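You operate a simulated robot arm through the tools that you are given. There is no shell and no other tool.

You are at the controls of a simulated robot arm. One attempt, no reset.

JOB
Wind 0.5 metres of green cloth through the frame and clip it at ONE.
Fine: free the black lever, wind the red wheel till the display agrees, lock it again, yellow clip on the mark; pinch and drop nothing. Set down upright: yellow clip block.
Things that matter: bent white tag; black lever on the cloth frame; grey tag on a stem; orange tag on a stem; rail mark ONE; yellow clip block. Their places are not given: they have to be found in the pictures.

The check looks at the end state, three seconds after you hand in, the way a careful person would. Anything else that was tipped, shoved, dropped, spilled or broken makes it a failure. Flat cloth is picked up by pressing the open fingertips on it (5 to 10 N) and closing them slowly along it; thin cloth reads only 2 to 8 mm in the jaws.

ROBOT AND FRAMES
A 7-joint arm with a fingered hand, fixed in place. Base frame: the origin is on the floor under the middle of its stand, x ahead of it, y to its left, z up. Units: m, degrees, N and s.
It reaches about 1.333 m from its shoulder. Its first joint turns from -69.0 to 172.0 degrees. Payload 5 kg.
The TCP is the grasp point between the finger pads, 0.032 m short of the fingertips. In the tool frame z runs along the fingers and y along their closing line. The gripper opens to 0.16 m; its body begins 0.089 m behind the TCP. The gripper is a hand of 3 fingers: y runs from the thumb to the fingers, the wrist lies at [0, 0, -0.252] in the tool frame, and closing takes about 1.5 s.
Orientation is told as [roll, pitch, yaw] about the base's x, y, z axes, in that order, counted from this pose: with the fingers straight down and closing along the base's y, the tool's x points along the base's -x, its y along +y and its z along -z.

CONTROLS
- The arm moves only by the tool move_arm. Its argument "plan" is a list of rows, each a list of 7 numbers: the turn, a rotation vector about the base's x, y, z in degrees, then the shift along the base's x, y, z in mm, then the opening in per cent of the stroke, from 0 (shut) to 100 (fully open). In form: [[ax, ay, az, dx, dy, dz, hand], ...]. A call has 1 to 20 rows; each row is the pose to reach, as a shift and turn from the pose commanded when the call began. A row lasts 0.2 s, in which the tool goes at most 0.05 m and 8.6 degrees; a call with a longer step from one row to the next is refused whole, and so is a gripper value outside its range. A pose out of reach is approached as far as the arm can. The call stops where the force on the tool passes 90 N (or 10 N more than at its start, if that is more) or the arm is blocked; 0.2 s more then pass. Each finger travels about 0.108 m/s and halts on what it meets, pressing with about 33 N; the grip force reading is that of the motor and also rises with nothing between the fingers. The clock runs only during rows and for 0.2 s after the last one: add rows that repeat a pose to give the fingers time. The reply holds the time, the measured pose of the TCP, the force on the tool along the base axes, the opening and the grip force, in the units named above and with some noise, with the torque about the TCP (base axes, N m) and any sound that the robot's microphone picked up.
- Cameras (640 x 400 px; columns grow to the right, rows downward): "scene" is fixed at [0.0524, 0.4985, 1.6283]; the picture's right is [-0.79, -0.61, 0.00], its down [-0.27, 0.36, -0.89] and it looks along [0.54, -0.71, -0.45] (base axes); focal length 359 px, centre (320, 200). "wrist" rides on the gripper at [0.065, -0.004, -0.116] in the tool frame; the picture's right is [0.06, 1.00, 0.00], its down [-0.87, 0.05, -0.49] and it looks along [-0.49, 0.03, 0.87] (tool axes); focal length 261 px, centre (320, 200).
- capture(camera): a new picture of that camera. It takes no simulated time.
- raise_lower(by): slides the trunk up (or, below 0, down) by that many m; the arm rides with it, the base frame stays. It gives what a move gives, with no picture.
- preshape(shape): the hand has 3 fingers and takes this shape, open, in about a second: jaw (thumb against the fingers, like two jaws); tri (thumb and two fingers); tip (a fingertip pinch); poke (one finger out to press); point (the index stretched); flat (the hand flat); cup (the hand cupped); fist (a fist). The gripper value then closes the fingers along that shape, each until it touches; the sizes above hold for jaw. It gives what a move gives, with no picture.
- measure_at(camera, pixels): for up to 12 pixels [column, row] of the newest picture of that camera ("zoom" is the newest enlarged one), the place [x, y, z] in the base frame of the surface seen there, good to about 0.002 m. It takes no simulated time.
- inspect(camera, box): a new picture of the part [left, top, right, bottom] of that camera's present view, enlarged. It takes no simulated time.
- finish_job(): hands the job in; it is judged then, once.

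Unless the task says otherwise, let go and move clear before handing in.

The tools are called after ">>>" as a command line: name --pt "numbers of a row" for each row, then --argument value for the rest, lists and objects as JSON in quotes. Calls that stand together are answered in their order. move_arm: Moves the arm, as the interface text tells. Its arguments: {"type":"object","properties":{"plan":{"type":"array"}},"required":["plan"]} The other tools are called the same way: raise_lower (by) moves the trunk up or down; preshape (shape) gives the hand a shape; capture (camera) takes a picture; measure_at (camera, pixels) gives the place of the surface under pixels of a picture; inspect (camera, box) takes an enlarged picture of a part of a camera's view; finish_job () hands the job in.

At the start:

```text
clock: 0.0
tool_pos: [0.47, -0.6479, 1.2989]
ee_rot: [-0.1, 0.0, 0.0]
ft_force: [0.1, -0.6, 0.8]
ft_torque: [0.04, 0.0, 0.01]
finger_gap: 0.1597
gripper_force: 0.1
shape: jaw
trunk travel left (down, up): [-0.6, 0.34]
```

scene: 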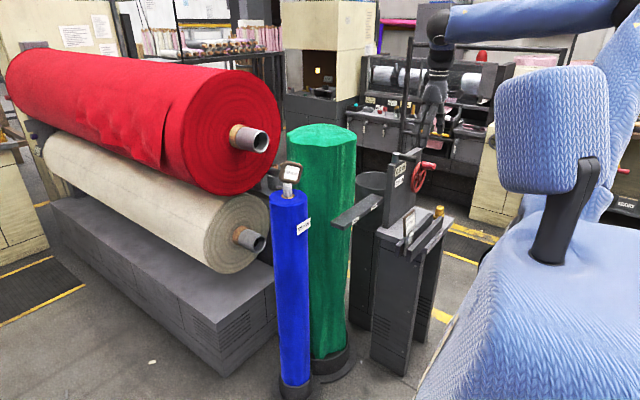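
wrist: 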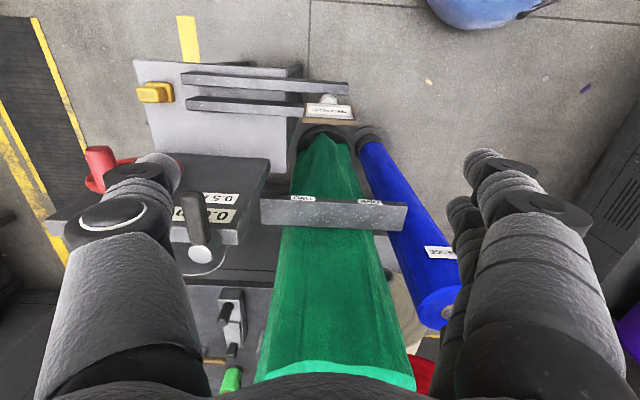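

The scene shows the frame around (400,190), with a red wheel at (420,175), and the wrist view shows the yellow clip at (153,92), the black lever near (200,245) and the rail with marks at (330,212). I'll enlarge these areas before moving.

>>> inspect --camera "wrist" --box '[40, 40, 300, 220]'

>>> inspect --camera "wrist" --box '[160, 180, 480, 390]'

>>> inspect --camera "scene" --box '[260, 120, 480, 260]'

```text
2.22 times, centred on (170, 130) of wrist
```

zoom: 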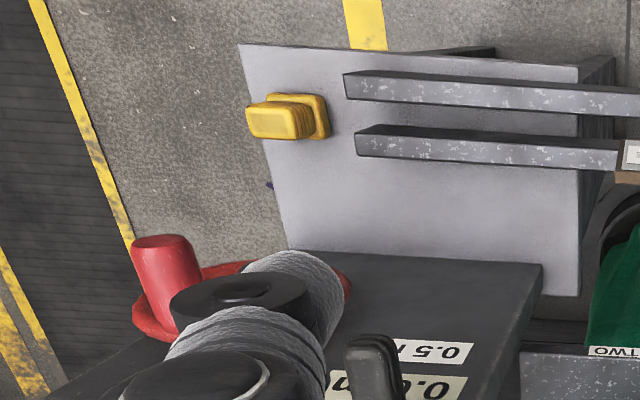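

```text
1.90 times, centred on (320, 285) of wrist
```

zoom: 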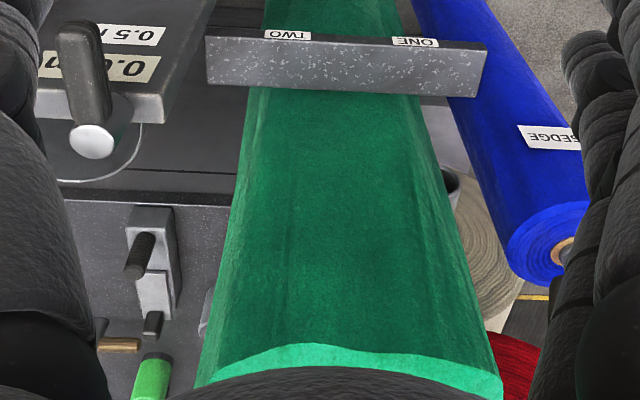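

```text
2.86 times, centred on (370, 190) of scene
```

zoom: 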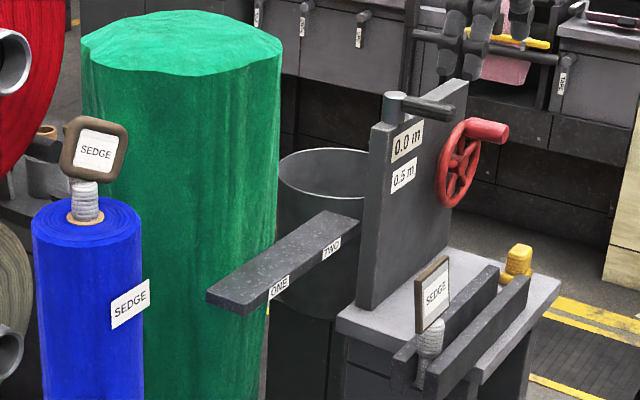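

The scene zoom shows the lever at (420,105), 0.0 m display at (407,142), wheel hub at (460,170) with knob (487,131), rail with ONE at (280,288) and clip at (518,262). I'll measure these points.

>>> measure_at --camera "zoom" --pixels '[[396, 100], [425, 106], [452, 112], [407, 142], [403, 176], [462, 165], [460, 195], [485, 128], [503, 131], [279, 287], [331, 248], [232, 297]]'

>>> measure_at --camera "wrist" --pixels '[[145, 93], [166, 92], [190, 80], [340, 88], [200, 105], [330, 110], [330, 125], [305, 199], [370, 203], [400, 207], [270, 203], [200, 258]]'

```text
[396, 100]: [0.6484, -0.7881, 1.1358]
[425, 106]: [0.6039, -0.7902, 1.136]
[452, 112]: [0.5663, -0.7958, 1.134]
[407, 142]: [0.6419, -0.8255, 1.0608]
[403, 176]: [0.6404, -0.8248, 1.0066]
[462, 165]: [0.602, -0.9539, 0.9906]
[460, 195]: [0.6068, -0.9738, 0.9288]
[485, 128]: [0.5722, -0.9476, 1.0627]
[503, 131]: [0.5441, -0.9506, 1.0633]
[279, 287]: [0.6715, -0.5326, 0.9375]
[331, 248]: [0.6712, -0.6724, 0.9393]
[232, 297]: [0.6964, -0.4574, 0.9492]
```

```text
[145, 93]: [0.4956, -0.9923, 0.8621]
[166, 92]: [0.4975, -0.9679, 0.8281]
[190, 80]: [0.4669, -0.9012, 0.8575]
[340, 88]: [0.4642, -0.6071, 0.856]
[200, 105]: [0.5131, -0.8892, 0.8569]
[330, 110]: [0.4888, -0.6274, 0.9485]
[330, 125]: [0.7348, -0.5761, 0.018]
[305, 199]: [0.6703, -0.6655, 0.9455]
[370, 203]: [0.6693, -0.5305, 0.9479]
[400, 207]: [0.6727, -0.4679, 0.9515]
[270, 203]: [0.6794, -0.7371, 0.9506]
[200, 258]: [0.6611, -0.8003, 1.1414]
```

The display face faces -x at x≈0.64, the wheel is at y≈-0.955, and the rail top is at z≈0.95. I'll measure more points on the roll tops, tags, bench and plate edges before I move.

>>> measure_at --camera "zoom" --pixels '[[180, 50], [275, 45], [95, 150], [88, 195], [433, 295], [431, 335], [518, 250], [510, 275], [372, 130], [465, 85], [460, 290], [480, 350]]'

>>> measure_at --camera "scene" --pixels '[[320, 135], [288, 172], [288, 205], [410, 222], [437, 210], [435, 222], [422, 175], [398, 165], [370, 185], [345, 215], [410, 238], [440, 225]]'

>>> inspect --camera "scene" --box '[370, 135, 460, 200]'

>>> inspect --camera "scene" --box '[370, 195, 470, 265]'

```text
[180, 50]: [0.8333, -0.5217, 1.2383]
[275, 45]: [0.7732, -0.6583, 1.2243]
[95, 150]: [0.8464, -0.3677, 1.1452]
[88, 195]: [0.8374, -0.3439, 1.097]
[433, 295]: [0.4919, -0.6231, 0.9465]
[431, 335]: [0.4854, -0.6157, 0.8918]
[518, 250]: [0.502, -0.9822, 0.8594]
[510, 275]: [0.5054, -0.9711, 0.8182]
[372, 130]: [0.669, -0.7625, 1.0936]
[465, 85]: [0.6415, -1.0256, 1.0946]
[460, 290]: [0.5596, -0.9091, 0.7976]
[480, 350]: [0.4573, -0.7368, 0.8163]
```

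```text
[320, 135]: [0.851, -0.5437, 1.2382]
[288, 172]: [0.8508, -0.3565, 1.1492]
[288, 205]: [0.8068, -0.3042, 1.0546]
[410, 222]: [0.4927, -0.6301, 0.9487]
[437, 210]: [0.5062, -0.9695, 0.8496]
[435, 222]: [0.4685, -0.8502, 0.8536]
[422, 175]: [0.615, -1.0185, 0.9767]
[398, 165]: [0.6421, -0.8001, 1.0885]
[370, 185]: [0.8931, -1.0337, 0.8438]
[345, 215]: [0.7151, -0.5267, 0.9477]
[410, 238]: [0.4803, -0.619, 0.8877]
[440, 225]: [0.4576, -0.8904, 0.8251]
```

```text
6.15 times, centred on (415, 168) of scene
```

zoom: 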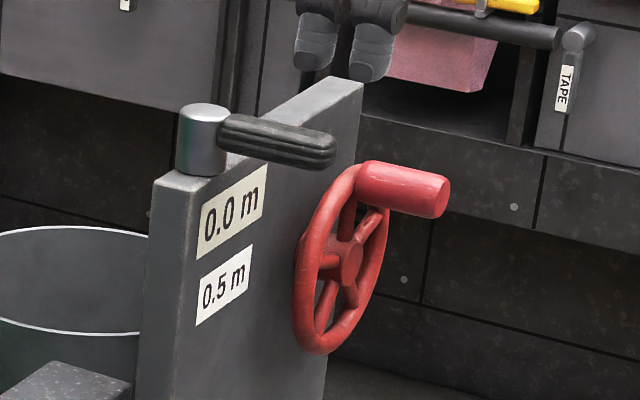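

```text
5.71 times, centred on (420, 230) of scene
```

zoom: 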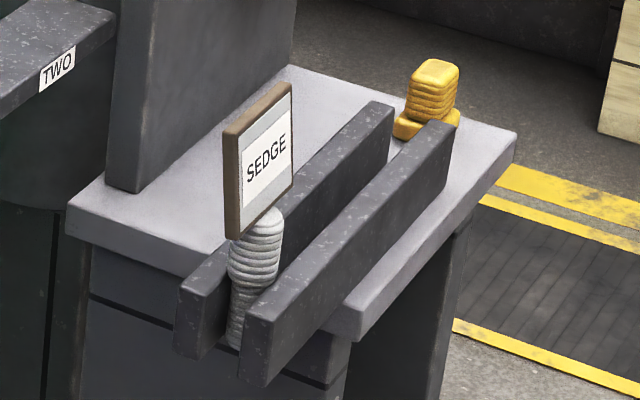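

The pivot is a silver post on the plate top with the ribbed black grip pointing to -x; the display reads 0.0 m and a 0.5 m target sits below it. A SEDGE tag on a white spring stands in the slot of the two bars, and the clip stands at (0.50,-0.98). I'll look for the other tags.

>>> inspect --camera "scene" --box '[240, 140, 360, 260]'

>>> inspect --camera "scene" --box '[320, 30, 520, 160]'

>>> inspect --camera "scene" --box '[440, 0, 640, 240]'

>>> inspect --camera "wrist" --box '[250, 60, 420, 230]'

```text
3.33 times, centred on (300, 200) of scene
```

zoom: 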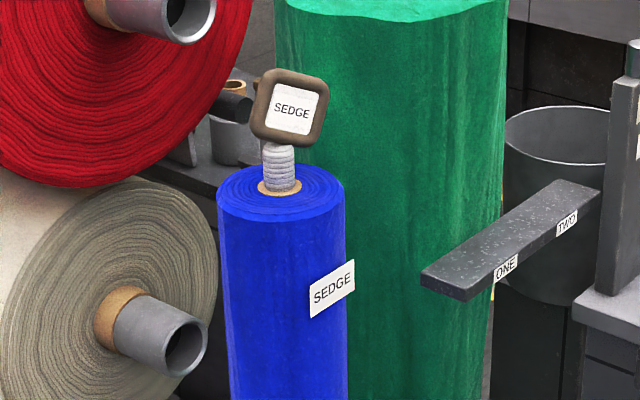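

```text
3.08 times, centred on (420, 95) of scene
```

zoom: 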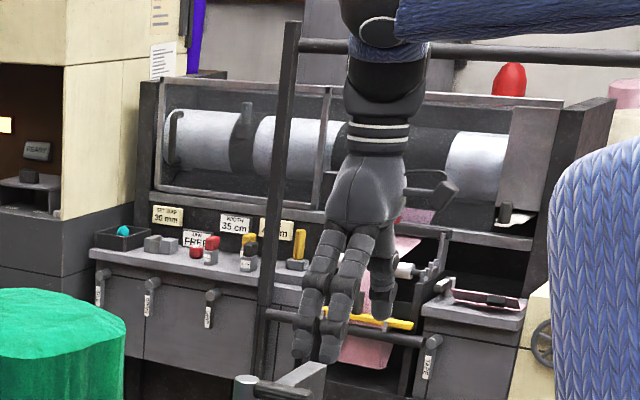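

```text
1.67 times, centred on (540, 120) of scene
```

zoom: 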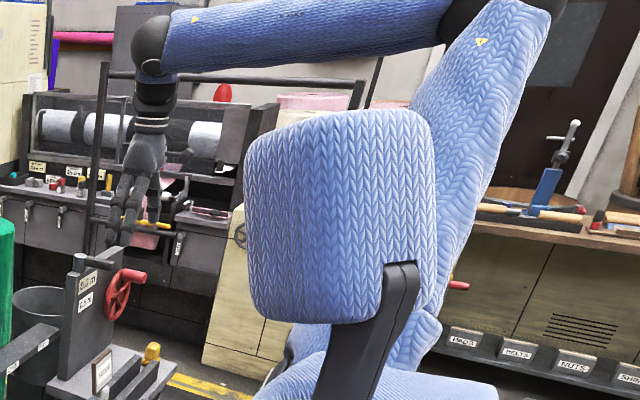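

```text
2.35 times, centred on (335, 145) of wrist
```

zoom: 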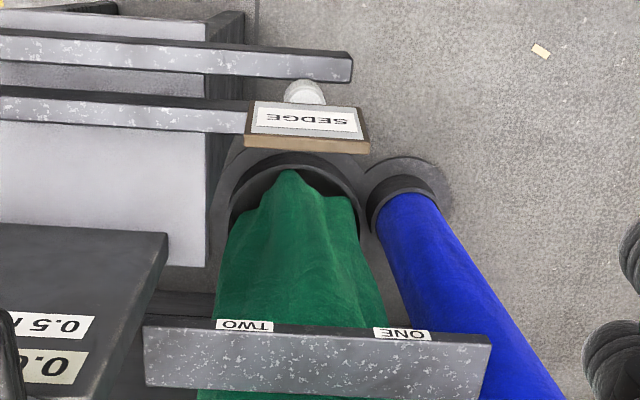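

The tags and rail are now identified: grey-brown tag on the blue roll, orange-framed tag in the slot, and ONE at about (0.67,-0.53,0.948). I'll shift the arm back and toward -y with a 30° tilt so the wrist camera sees the lever, display and wheel.

>>> move_arm --pt "0 -6 0 -30 -40 0 100" --pt "0 -12 0 -60 -80 0 100" --pt "0 -18 0 -90 -120 0 100" --pt "0 -24 0 -120 -160 0 100" --pt "0 -30 0 -140 -200 0 100" --pt "0 -30 0 -140 -200 0 100"

>>> capture --camera "wrist"

>>> capture --camera "scene"

```text
clock: 1.4
tool_pos: [0.3307, -0.8474, 1.2978]
ee_rot: [-0.2, -30.1, -0.1]
ft_force: [-0.1, 1.4, 0.3]
ft_torque: [-0.04, 0.0, 0.0]
finger_gap: 0.1597
gripper_force: 0.1
shape: jaw
trunk travel left (down, up): [-0.6, 0.34]
```

```text
taken
```

wrist: 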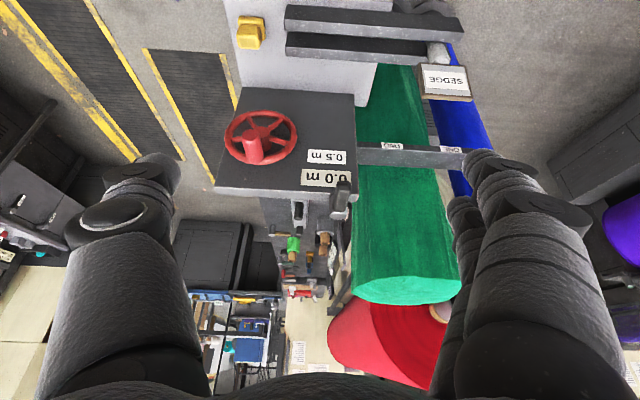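

```text
taken
```

scene: 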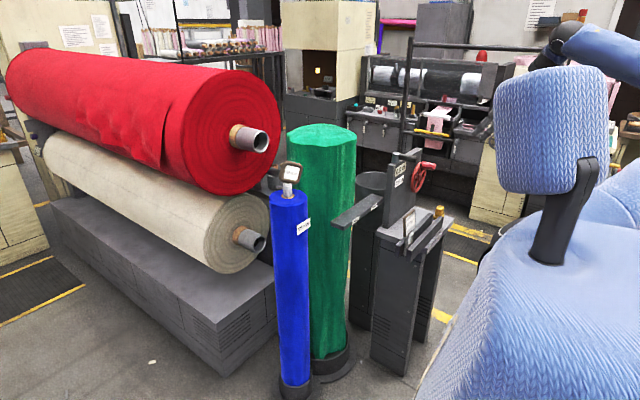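

The wrist picture now shows the wheel at (260,137), knob (252,150), display (325,178), lever tip (342,190) and clip (250,32). I'll enlarge and measure these.

>>> inspect --camera "wrist" --box '[210, 80, 370, 220]'

>>> measure_at --camera "wrist" --pixels '[[252, 152], [258, 133], [228, 137], [294, 137], [262, 112], [342, 188], [342, 200], [325, 157], [320, 178], [230, 180], [240, 92], [250, 32]]'

>>> inspect --camera "wrist" --box '[220, 0, 320, 70]'

>>> inspect --camera "wrist" --box '[320, 120, 480, 220]'

```text
2.86 times, centred on (290, 150) of wrist
```

zoom: 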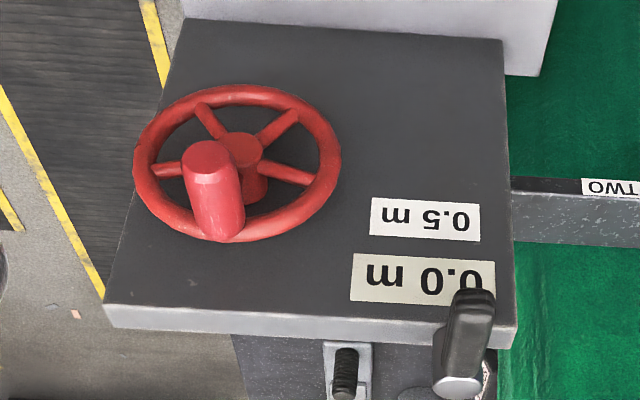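

```text
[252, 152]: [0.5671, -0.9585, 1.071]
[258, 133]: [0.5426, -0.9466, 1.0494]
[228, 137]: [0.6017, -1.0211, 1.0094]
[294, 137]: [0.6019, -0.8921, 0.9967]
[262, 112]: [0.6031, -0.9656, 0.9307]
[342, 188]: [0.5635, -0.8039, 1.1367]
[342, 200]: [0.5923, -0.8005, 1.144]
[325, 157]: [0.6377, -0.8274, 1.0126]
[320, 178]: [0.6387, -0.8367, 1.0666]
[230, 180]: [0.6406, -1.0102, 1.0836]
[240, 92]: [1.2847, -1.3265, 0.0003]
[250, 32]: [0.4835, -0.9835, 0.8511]
```

```text
5.71 times, centred on (270, 35) of wrist
```

zoom: 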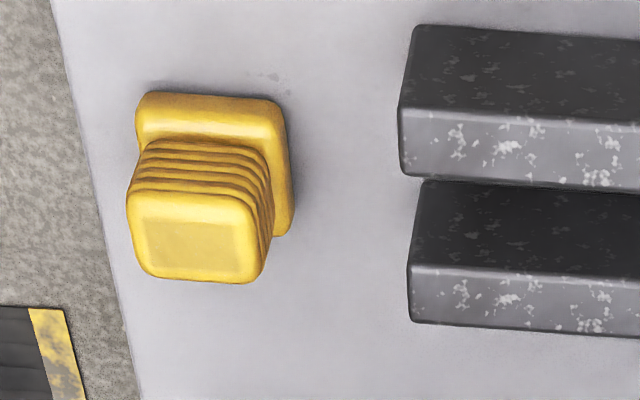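

```text
4.00 times, centred on (400, 170) of wrist
```

zoom: 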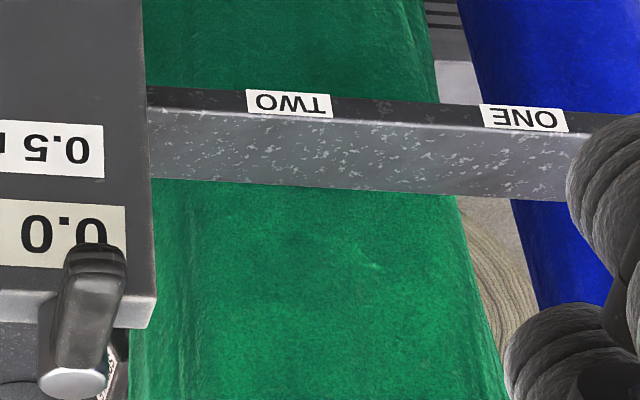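

The knob sits near the top of the wheel (y≈-0.953, z≈1.055), wheel centre is about (0.605,-0.956,1.0), and the lever grip runs from its tip (0.56,-0.804,1.135) back to the post. I'll move the half-closed hand to hover over the lever grip.

>>> move_arm --pt "0 0 0 40 8 -10 80" --pt "0 0 0 80 16 -20 70" --pt "0 0 0 120 24 -30 60" --pt "0 0 0 160 32 -45 50" --pt "0 0 0 200 40 -60 40" --pt "0 0 0 244 45 -78 40" --pt "0 0 0 244 45 -78 40"

>>> capture --camera "wrist"

>>> inspect --camera "scene" --box '[350, 70, 510, 190]'

```text
clock: 3.0
tool_pos: [0.5737, -0.8017, 1.2212]
ee_rot: [0.0, -30.1, 0.1]
ft_force: [-0.7, 0.0, 0.0]
ft_torque: [-0.01, 0.0, 0.0]
finger_gap: 0.0644
gripper_force: 0.1
shape: jaw
trunk travel left (down, up): [-0.6, 0.34]
```

```text
taken
```

wrist: 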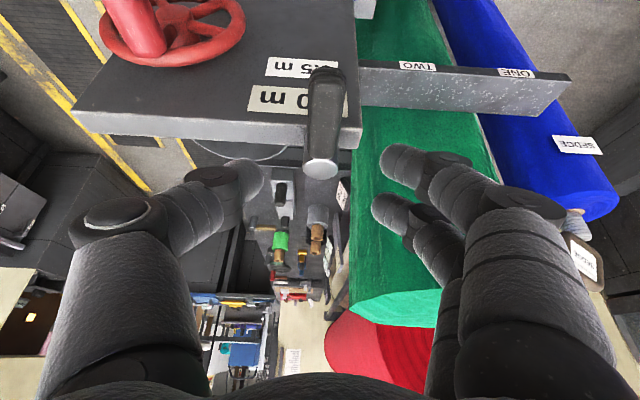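

```text
3.33 times, centred on (430, 130) of scene
```

zoom: 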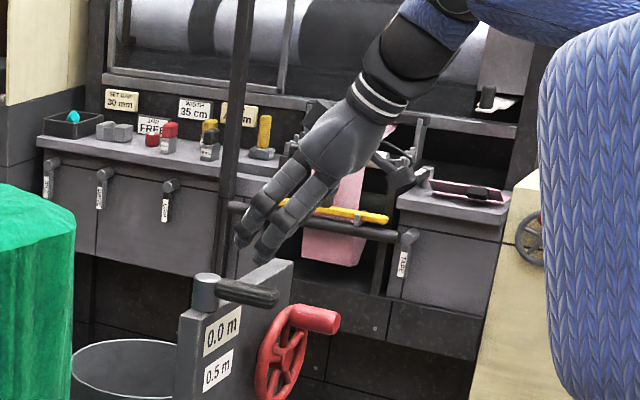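

The lever is right below the open hand: grip tip at (326,75), silver post at (322,165) between the fingertips (250,180) and (395,165). I'll measure it precisely.

>>> measure_at --camera "wrist" --pixels '[[326, 72], [326, 90], [324, 110], [323, 130], [322, 148], [322, 165], [312, 110], [336, 110], [308, 165], [335, 165], [220, 118], [355, 140]]'

>>> inspect --camera "wrist" --box '[240, 40, 420, 200]'

```text
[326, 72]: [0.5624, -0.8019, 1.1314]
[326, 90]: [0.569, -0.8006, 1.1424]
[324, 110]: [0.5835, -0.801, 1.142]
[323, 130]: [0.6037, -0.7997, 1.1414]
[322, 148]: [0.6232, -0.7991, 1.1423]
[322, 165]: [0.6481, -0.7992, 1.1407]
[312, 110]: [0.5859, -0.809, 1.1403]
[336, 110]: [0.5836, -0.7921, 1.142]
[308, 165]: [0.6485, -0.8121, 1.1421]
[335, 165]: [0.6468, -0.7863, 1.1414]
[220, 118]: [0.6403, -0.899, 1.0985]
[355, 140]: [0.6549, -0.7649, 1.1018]
```

```text
2.50 times, centred on (330, 120) of wrist
```

zoom: 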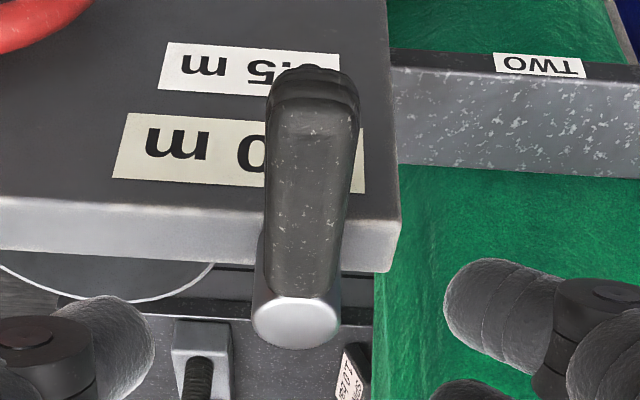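

The lever post is centred at (0.655,-0.799) and the grip spans x 0.56–0.63, y -0.811…-0.789, top z 1.142; plate top is z≈1.10. I'll lower the hand to straddle the grip end, keeping fingertips just above the plate top level.

>>> move_arm --pt "0 0 0 0 2 -20 34" --pt "0 0 0 0 2 -40 34" --pt "0 0 0 0 2 -60 34" --pt "0 0 0 0 2 -80 34" --pt "0 0 0 0 2 -80 34"

>>> inspect --camera "wrist" --box '[220, 40, 440, 260]'

>>> inspect --camera "scene" --box '[360, 100, 480, 190]'

```text
clock: 4.2
tool_pos: [0.5719, -0.7995, 1.14]
ee_rot: [0.0, -30.1, 0.0]
ft_force: [-0.4, 0.4, -0.4]
ft_torque: [0.02, 0.0, -0.01]
finger_gap: 0.0546
gripper_force: 0.0
shape: jaw
trunk travel left (down, up): [-0.6, 0.34]
```

```text
1.82 times, centred on (330, 150) of wrist
```

zoom: 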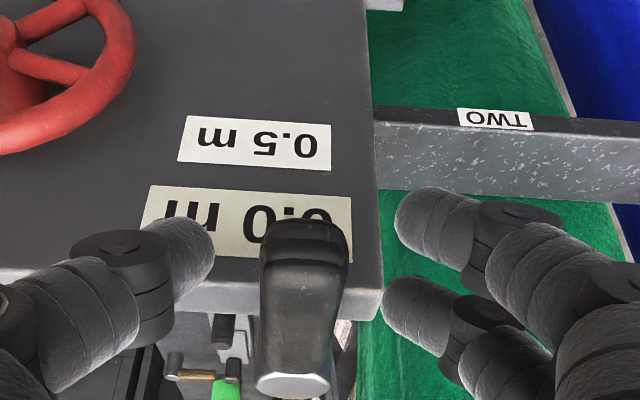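

```text
4.44 times, centred on (420, 145) of scene
```

zoom: 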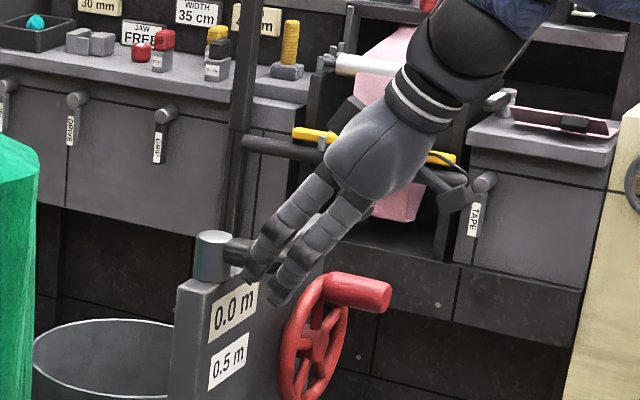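

Fingers straddle the grip with about 16 mm clearance either side and no contact force. I'll push gently toward -y a little past contact and read the force.

>>> move_arm --pt "0 0 0 0 -5 0 34" --pt "0 0 0 0 -10 0 34" --pt "0 0 0 0 -14 0 34" --pt "0 0 0 0 -17 0 34" --pt "0 0 0 0 -20 0 34" --pt "0 0 0 0 -20 0 34"

>>> inspect --camera "wrist" --box '[220, 40, 440, 260]'

```text
clock: 5.6
tool_pos: [0.5735, -0.8182, 1.1398]
ee_rot: [0.1, -30.1, 0.0]
ft_force: [-1.2, 4.1, 0.4]
ft_torque: [0.07, 0.05, 0.1]
finger_gap: 0.0568
gripper_force: 0.1
shape: jaw
trunk travel left (down, up): [-0.6, 0.34]
```

```text
1.82 times, centred on (330, 150) of wrist
```

zoom: 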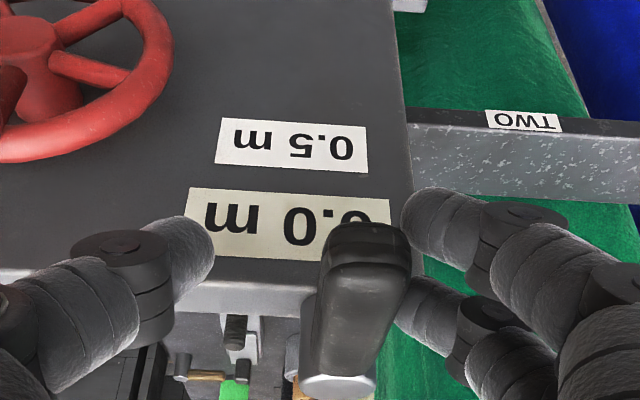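

Contact made (4 N in y) with the finger side touching the grip. I'll push 12 mm further to see if the lever yields toward -y.

>>> move_arm --pt "0 0 0 0 -4 0 34" --pt "0 0 0 0 -8 0 34" --pt "0 0 0 0 -12 0 34" --pt "0 0 0 0 -12 0 34"

>>> inspect --camera "wrist" --box '[220, 40, 440, 260]'

```text
clock: 6.6
tool_pos: [0.5724, -0.8318, 1.141]
ee_rot: [0.0, -29.9, 0.0]
ft_force: [-4.3, 4.0, 0.2]
ft_torque: [0.05, 0.02, 0.24]
finger_gap: 0.0572
gripper_force: 0.1
shape: jaw
trunk travel left (down, up): [-0.6, 0.34]
```

```text
1.82 times, centred on (330, 150) of wrist
```

zoom: 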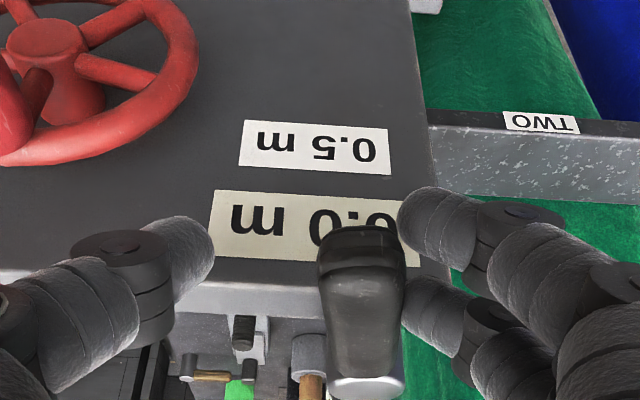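

The grip tip is swinging toward -y with only about 4–5 N, so it turns freely in that direction. I'll follow its arc about the post (0.655,-0.799) with a little yaw, in small steps.

>>> move_arm --pt "0 0 2.5 2 -6 0 34" --pt "0 0 5 5 -12 0 34" --pt "0 0 8 9 -18 0 34" --pt "0 0 11 14 -25 0 34" --pt "0 0 11 14 -25 0 34"

>>> inspect --camera "wrist" --box '[220, 40, 440, 260]'

>>> inspect --camera "scene" --box '[360, 100, 480, 190]'

```text
clock: 7.8
tool_pos: [0.5867, -0.858, 1.1391]
ee_rot: [0.0, -30.0, 11.0]
ft_force: [-10.5, 2.0, -0.9]
ft_torque: [-0.04, 0.12, 0.38]
finger_gap: 0.0568
gripper_force: 0.1
shape: jaw
trunk travel left (down, up): [-0.6, 0.34]
```

```text
1.82 times, centred on (330, 150) of wrist
```

zoom: 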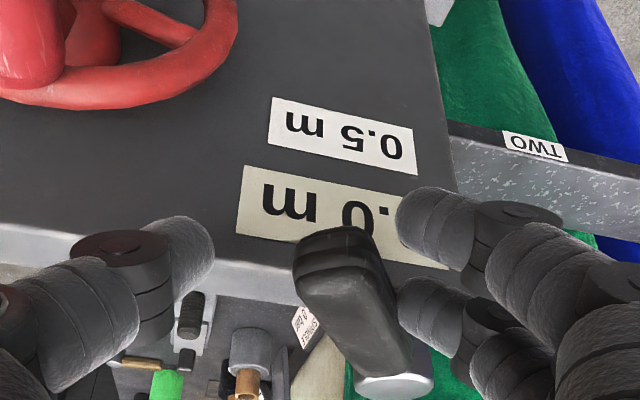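

```text
4.44 times, centred on (420, 145) of scene
```

zoom: 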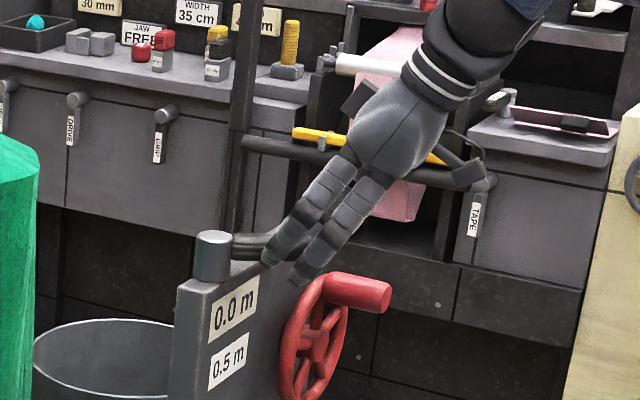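

The lever is now at about 35° from its start, with 10 N on the tool, and still following. I'll continue the arc to about 60°.

>>> move_arm --pt "0 0 4 6 -5 0 34" --pt "0 0 8 12 -10 0 34" --pt "0 0 12 18 -15 0 34" --pt "0 0 16 25 -19 0 34" --pt "0 0 20 32 -22 0 34" --pt "0 0 24 39 -25 0 34" --pt "0 0 24 39 -25 0 34"

>>> inspect --camera "wrist" --box '[220, 40, 440, 260]'

>>> inspect --camera "scene" --box '[360, 100, 480, 190]'

```text
clock: 9.4
tool_pos: [0.6253, -0.8823, 1.14]
ee_rot: [0.0, -30.1, 35.0]
ft_force: [-16.1, -7.1, -1.0]
ft_torque: [-0.05, 0.18, 0.73]
finger_gap: 0.0569
gripper_force: 0.0
shape: jaw
trunk travel left (down, up): [-0.6, 0.34]
```

```text
1.82 times, centred on (330, 150) of wrist
```

zoom: 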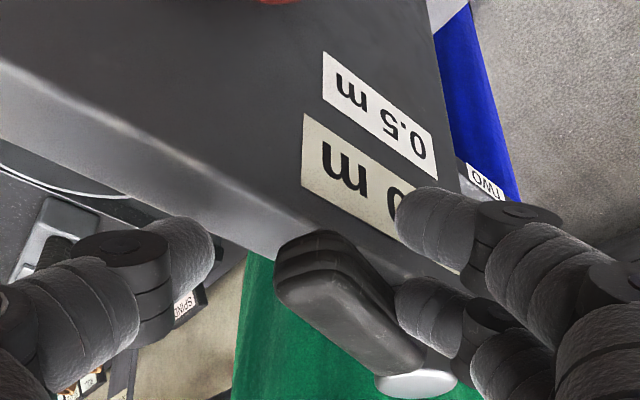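

```text
4.44 times, centred on (420, 145) of scene
```

zoom: 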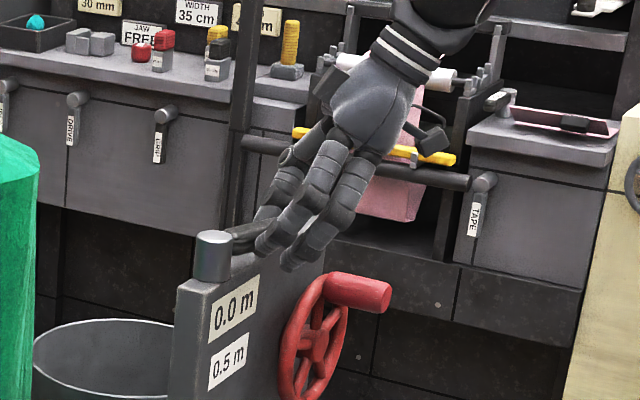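

The lever is now about 65° round, still yielding but with force risen to about 17 N. I'll continue carefully toward the position along the plate, watching for an end stop.

>>> move_arm --pt "0 0 3 5 -1 0 34" --pt "0 0 6 10 -3 0 34" --pt "0 0 9 15 -4 0 34" --pt "0 0 12 20 -4 0 34" --pt "0 0 12 20 -4 0 34"

>>> inspect --camera "wrist" --box '[220, 40, 440, 260]'

>>> inspect --camera "scene" --box '[360, 100, 480, 190]'

```text
clock: 10.6
tool_pos: [0.6431, -0.8897, 1.1398]
ee_rot: [0.1, -30.1, 47.1]
ft_force: [-36.2, -15.8, -0.2]
ft_torque: [-0.17, 0.45, 1.91]
finger_gap: 0.0638
gripper_force: 0.1
shape: jaw
trunk travel left (down, up): [-0.6, 0.34]
```

```text
1.82 times, centred on (330, 150) of wrist
```

zoom: 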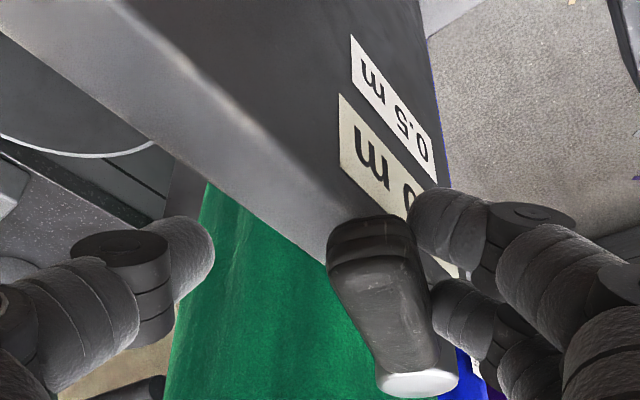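

```text
4.44 times, centred on (420, 145) of scene
```

zoom: 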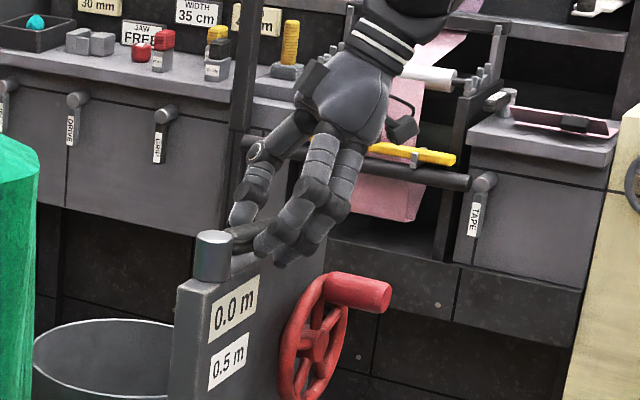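

Force jumped to about 40 N while the lever barely moved, which looks like an end stop. I'll back off a few millimetres and measure the lever angle to see whether it stays put.

>>> move_arm --pt "0 0 0 -6 0 0 36" --pt "0 0 0 -12 3 0 40" --pt "0 0 0 -16 5 0 44" --pt "0 0 0 -16 5 0 44"

>>> capture --camera "wrist"

>>> inspect --camera "scene" --box '[360, 100, 480, 190]'

```text
clock: 11.6
tool_pos: [0.6312, -0.8805, 1.1414]
ee_rot: [0.0, -30.0, 47.1]
ft_force: [0.2, -0.5, 0.7]
ft_torque: [0.0, 0.0, 0.01]
finger_gap: 0.0702
gripper_force: 0.0
shape: jaw
trunk travel left (down, up): [-0.6, 0.34]
```

```text
taken
```

wrist: 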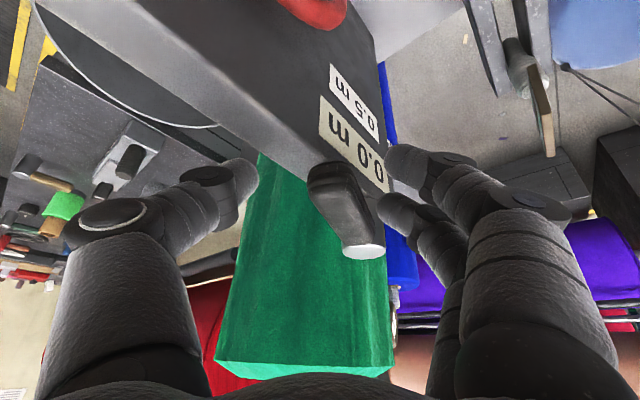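

```text
4.44 times, centred on (420, 145) of scene
```

zoom: 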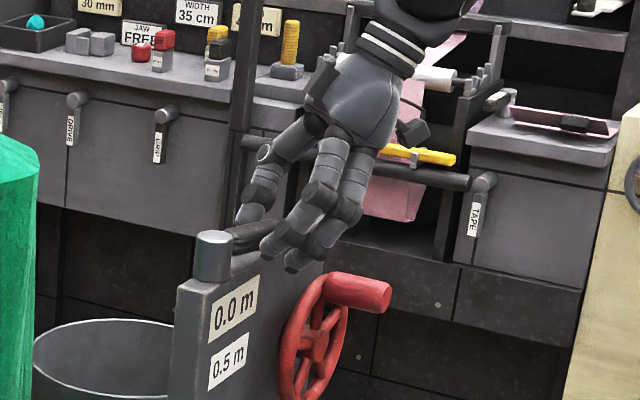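

>>> measure_at --camera "wrist" --pixels '[[333, 175], [340, 195], [347, 215], [355, 232], [362, 250], [316, 190], [354, 185]]'

```text
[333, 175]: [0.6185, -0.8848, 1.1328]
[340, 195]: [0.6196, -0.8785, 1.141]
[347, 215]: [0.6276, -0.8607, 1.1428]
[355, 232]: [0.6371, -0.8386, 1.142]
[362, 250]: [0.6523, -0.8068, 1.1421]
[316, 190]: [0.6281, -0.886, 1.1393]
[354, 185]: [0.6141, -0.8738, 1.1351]
```

The lever rests at about 67° (tip (0.619,-0.886)) and stayed there without springing back, so it should be freed. I'll lift off, undo the yaw and retreat to view the wheel.

>>> move_arm --pt "0 0 0 0 0 35 50" --pt "0 0 0 0 0 75 60" --pt "0 0 -8 -40 -3 90 60" --pt "0 0 -16 -80 -6 100 60" --pt "0 0 -24 -120 -10 105 60" --pt "0 0 -32 -165 -14 110 60" --pt "0 0 -40 -210 -18 110 60" --pt "0 0 -47 -250 -20 110 60" --pt "0 0 -47 -250 -20 110 60"

>>> capture --camera "wrist"

>>> inspect --camera "wrist" --box '[200, 60, 420, 220]'

```text
clock: 13.6
tool_pos: [0.3807, -0.9032, 1.2488]
ee_rot: [0.1, -30.0, -0.1]
ft_force: [0.1, -0.6, 0.2]
ft_torque: [-0.03, 0.05, 0.0]
finger_gap: 0.0955
gripper_force: 0.0
shape: jaw
trunk travel left (down, up): [-0.6, 0.34]
```

```text
taken
```

wrist: 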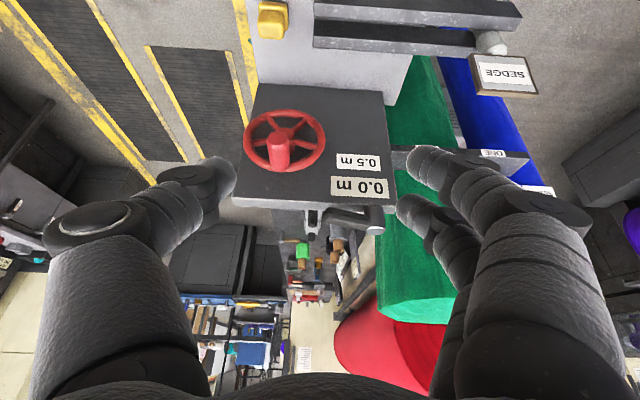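

```text
2.50 times, centred on (310, 140) of wrist
```

zoom: 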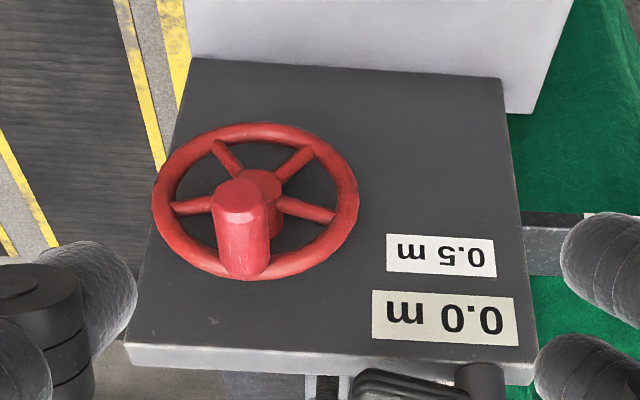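

The display still reads 0.0 m, the lever lies along the plate (410,385), and the wheel with its knob end at (240,200) in the zoom is clear to see. I'll measure the wheel and knob.

>>> measure_at --camera "zoom" --pixels '[[161, 205], [350, 205], [255, 133], [240, 195], [240, 210], [241, 230], [243, 255], [244, 272], [218, 230], [265, 230], [300, 265], [190, 255]]'

>>> inspect --camera "scene" --box '[380, 130, 460, 190]'

```text
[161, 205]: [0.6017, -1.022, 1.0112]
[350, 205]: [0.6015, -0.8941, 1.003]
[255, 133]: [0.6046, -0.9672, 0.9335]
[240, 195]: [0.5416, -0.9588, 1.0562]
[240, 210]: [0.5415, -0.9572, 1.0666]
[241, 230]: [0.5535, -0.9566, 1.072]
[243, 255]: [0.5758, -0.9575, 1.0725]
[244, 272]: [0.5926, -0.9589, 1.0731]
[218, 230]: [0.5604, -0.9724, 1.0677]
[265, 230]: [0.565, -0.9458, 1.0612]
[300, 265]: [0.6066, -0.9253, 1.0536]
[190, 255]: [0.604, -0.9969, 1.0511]
```

```text
6.67 times, centred on (420, 160) of scene
```

zoom: 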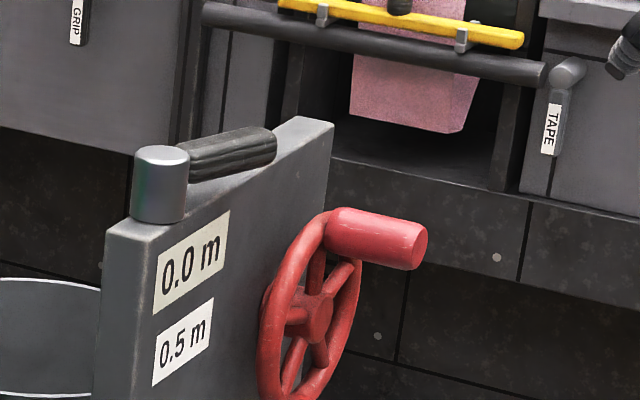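

The wheel centre is at about (y -0.958, z 0.998), crank radius 0.06, with the knob from x 0.5415 to 0.60 and centre z≈1.058. I'll tilt to about -50° and stop short of the knob along the approach line.

>>> move_arm --pt "0 -4 0 18 -11 -25 55" --pt "0 -8 0 36 -22 -50 50" --pt "0 -12 0 54 -33 -75 45" --pt "0 -16 0 72 -44 -100 42" --pt "0 -20 0 89 -55 -124 42" --pt "0 -20 0 89 -55 -124 42"

>>> capture --camera "wrist"

>>> inspect --camera "scene" --box '[380, 90, 500, 190]'

```text
clock: 15.0
tool_pos: [0.4689, -0.955, 1.1267]
ee_rot: [0.0, -50.0, 0.0]
ft_force: [0.4, -0.1, 1.0]
ft_torque: [-0.03, 0.01, 0.0]
finger_gap: 0.068
gripper_force: 0.0
shape: jaw
trunk travel left (down, up): [-0.6, 0.34]
```

```text
taken
```

wrist: 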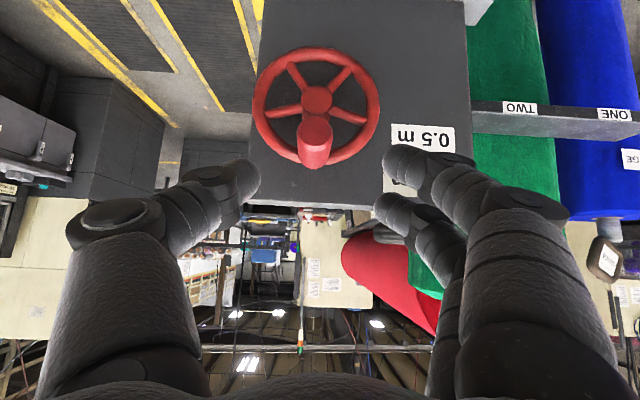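

```text
4.00 times, centred on (440, 140) of scene
```

zoom: 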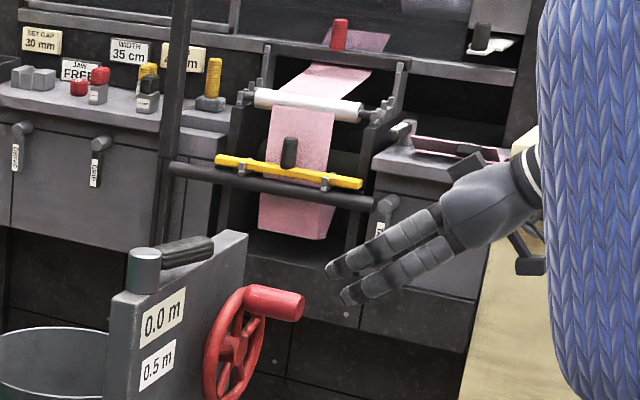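

The knob end is at (315,132) between the fingers in the wrist view and the path in is clear. I'll check its exact place once more from this nearer view.

>>> measure_at --camera "wrist" --pixels '[[315, 128], [303, 130], [328, 130], [315, 118], [313, 140], [312, 160], [318, 98], [372, 100], [260, 105], [318, 57], [318, 70]]'

```text
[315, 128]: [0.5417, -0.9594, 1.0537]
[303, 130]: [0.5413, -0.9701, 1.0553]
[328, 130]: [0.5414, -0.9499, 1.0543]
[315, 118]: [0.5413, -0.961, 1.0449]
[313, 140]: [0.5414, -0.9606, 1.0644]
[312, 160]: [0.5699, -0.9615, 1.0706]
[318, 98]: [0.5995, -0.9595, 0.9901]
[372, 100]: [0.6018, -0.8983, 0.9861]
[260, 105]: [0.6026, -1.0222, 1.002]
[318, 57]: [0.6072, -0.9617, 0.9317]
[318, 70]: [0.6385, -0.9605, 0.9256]
```

Knob centre is at about (-0.960, 1.055) with end face x=0.5415. I'll move in along the approach line so the fingers straddle it, then close on it.

>>> move_arm --pt "0 0 0 20 -2 -18 42" --pt "0 0 0 40 -4 -36 42" --pt "0 0 0 60 -4 -54 42" --pt "0 0 0 80 -4 -71 42" --pt "0 0 0 80 -4 -71 42"

>>> inspect --camera "wrist" --box '[200, 60, 440, 260]'

>>> inspect --camera "scene" --box '[380, 110, 480, 190]'

```text
clock: 16.2
tool_pos: [0.549, -0.9593, 1.0555]
ee_rot: [0.0, -49.9, 0.0]
ft_force: [-0.1, 0.1, 0.7]
ft_torque: [0.02, 0.0, 0.02]
finger_gap: 0.0677
gripper_force: 0.1
shape: jaw
trunk travel left (down, up): [-0.6, 0.34]
```

```text
2.00 times, centred on (320, 160) of wrist
```

zoom: 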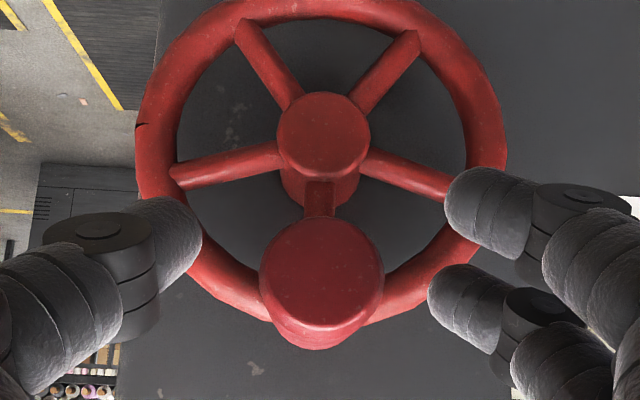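

```text
5.00 times, centred on (430, 150) of scene
```

zoom: 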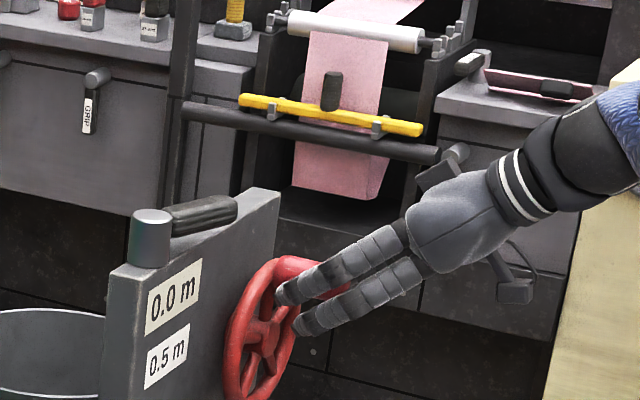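

The fingers straddle the knob evenly with no contact force. I'll close them on it.

>>> move_arm --pt "0 0 0 0 0 0 30" --pt "0 0 0 0 0 0 20" --pt "0 0 0 0 0 0 12" --pt "0 0 0 0 0 0 12" --pt "0 0 0 0 0 0 12"

>>> inspect --camera "wrist" --box '[200, 60, 440, 260]'

```text
clock: 17.4
tool_pos: [0.5515, -0.9612, 1.0542]
ee_rot: [0.2, -50.0, -0.2]
ft_force: [2.0, 1.2, -7.1]
ft_torque: [0.0, -0.04, -0.02]
finger_gap: 0.013
gripper_force: 32.6
shape: jaw
trunk travel left (down, up): [-0.6, 0.34]
```

```text
2.00 times, centred on (320, 160) of wrist
```

zoom: 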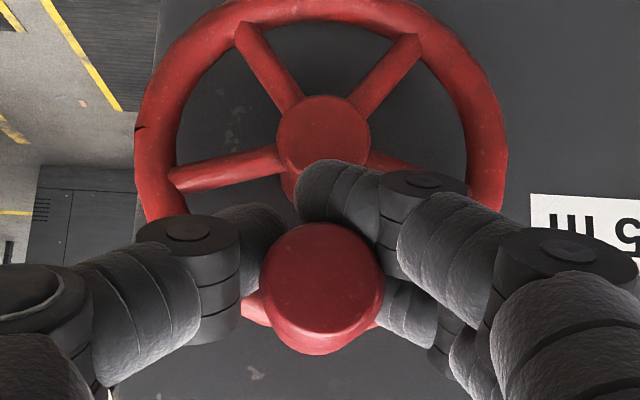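

The fingers wrap the knob firmly (grip 32.6 N). I'll turn the wheel about 25° toward -y along the crank circle and then look at the display.

>>> move_arm --pt "0 0 0 0 -5 0 12" --pt "0 0 0 0 -10 -1 12" --pt "0 0 0 0 -15 -2 12" --pt "0 0 0 0 -20 -4 12" --pt "0 0 0 0 -25 -6 12" --pt "0 0 0 0 -25 -6 12"

>>> inspect --camera "wrist" --box '[200, 60, 440, 260]'

>>> inspect --camera "scene" --box '[380, 130, 460, 190]'

```text
clock: 18.8
tool_pos: [0.5512, -0.9849, 1.0465]
ee_rot: [0.2, -49.9, -0.1]
ft_force: [4.4, 13.4, -23.3]
ft_torque: [0.17, 0.13, 0.28]
finger_gap: 0.0108
gripper_force: 33.2
shape: jaw
trunk travel left (down, up): [-0.6, 0.34]
```

```text
2.00 times, centred on (320, 160) of wrist
```

zoom: 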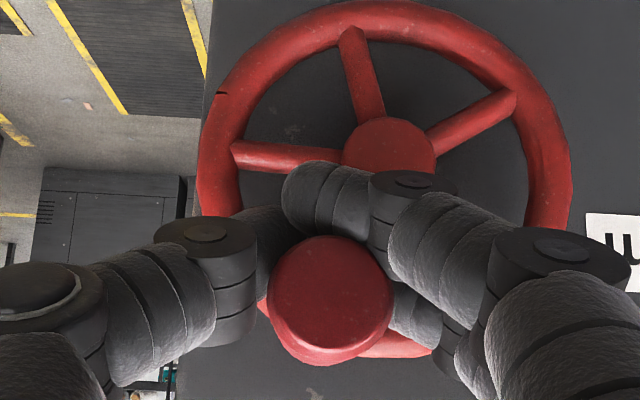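

```text
6.67 times, centred on (420, 160) of scene
```

zoom: 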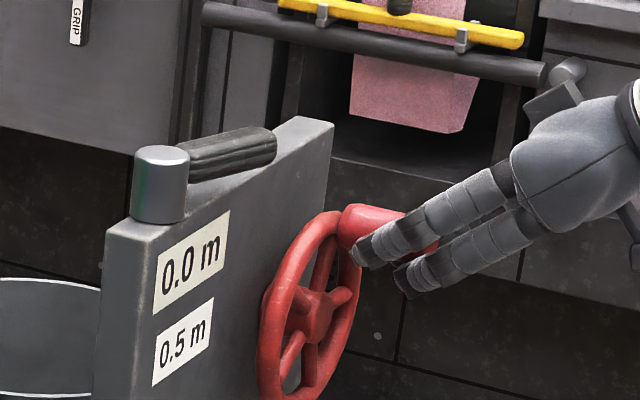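

The wheel has turned about 25° but the display still reads 0.0 m (it may show only tenths). I'll turn on to about 65° along the circle with a slightly smaller radius.

>>> move_arm --pt "0 0 0 0 -3.5 -5 12" --pt "0 0 0 0 -7 -7.5 12" --pt "0 0 0 0 -11 -11 12" --pt "0 0 0 0 -14.6 -14 12" --pt "0 0 0 0 -18 -18 12" --pt "0 0 0 0 -21 -22 12" --pt "0 0 0 0 -24 -26 12" --pt "0 0 0 0 -26 -30 12" --pt "0 0 0 0 -26 -30 12"

>>> inspect --camera "wrist" --box '[200, 60, 440, 260]'

>>> inspect --camera "scene" --box '[380, 130, 460, 190]'

```text
clock: 20.8
tool_pos: [0.5497, -1.0117, 1.0189]
ee_rot: [0.0, -50.0, -0.1]
ft_force: [7.1, 9.6, -2.1]
ft_torque: [0.07, 0.01, 0.32]
finger_gap: 0.0082
gripper_force: 32.6
shape: jaw
trunk travel left (down, up): [-0.6, 0.34]
```

```text
2.00 times, centred on (320, 160) of wrist
```

zoom: 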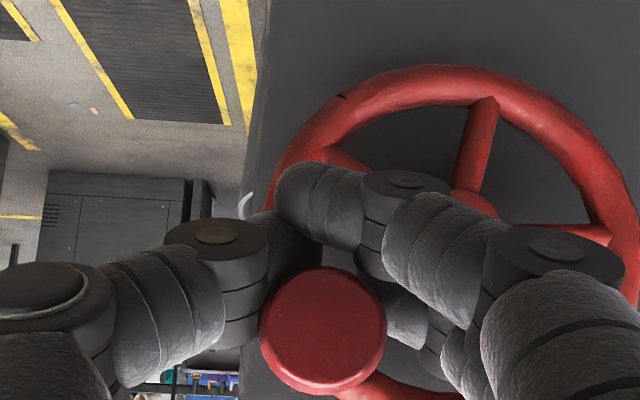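

```text
6.67 times, centred on (420, 160) of scene
```

zoom: 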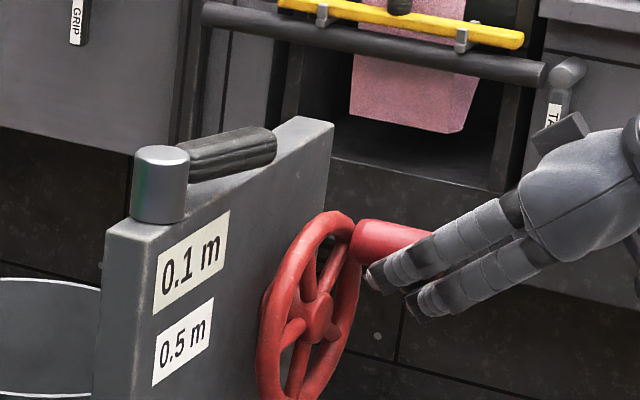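

The display now reads 0.1 m, so this direction winds cloth on. I'll carry on round the circle in 30° portions, checking the display as I go.

>>> move_arm --pt "0 0 0 0 -2.4 -6 12" --pt "0 0 0 0 -4.1 -11.9 12" --pt "0 0 0 0 -5.2 -17.8 12" --pt "0 0 0 0 -5.6 -23.9 12" --pt "0 0 0 0 -5.4 -30 12" --pt "0 0 0 0 -5.4 -30 12"

>>> inspect --camera "wrist" --box '[200, 60, 440, 260]'

>>> inspect --camera "scene" --box '[380, 130, 460, 190]'

```text
clock: 22.2
tool_pos: [0.5486, -1.0172, 0.9892]
ee_rot: [-0.1, -49.9, -0.1]
ft_force: [0.0, 0.4, 0.5]
ft_torque: [-0.03, -0.02, 0.03]
finger_gap: 0.0055
gripper_force: 33.1
shape: jaw
trunk travel left (down, up): [-0.6, 0.34]
```

```text
2.00 times, centred on (320, 160) of wrist
```

zoom: 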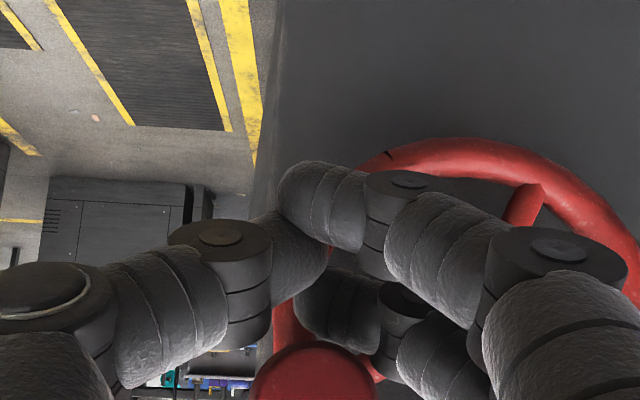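

```text
6.67 times, centred on (420, 160) of scene
```

zoom: 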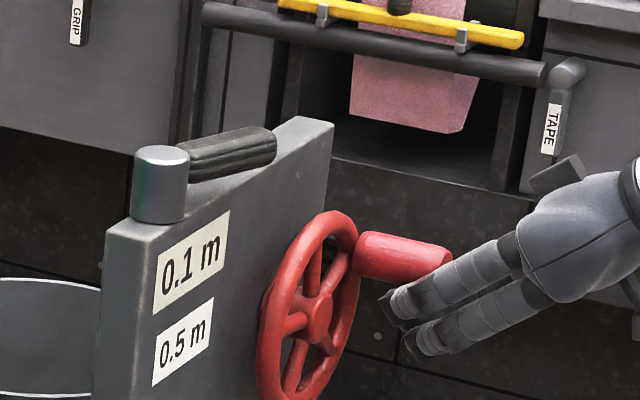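

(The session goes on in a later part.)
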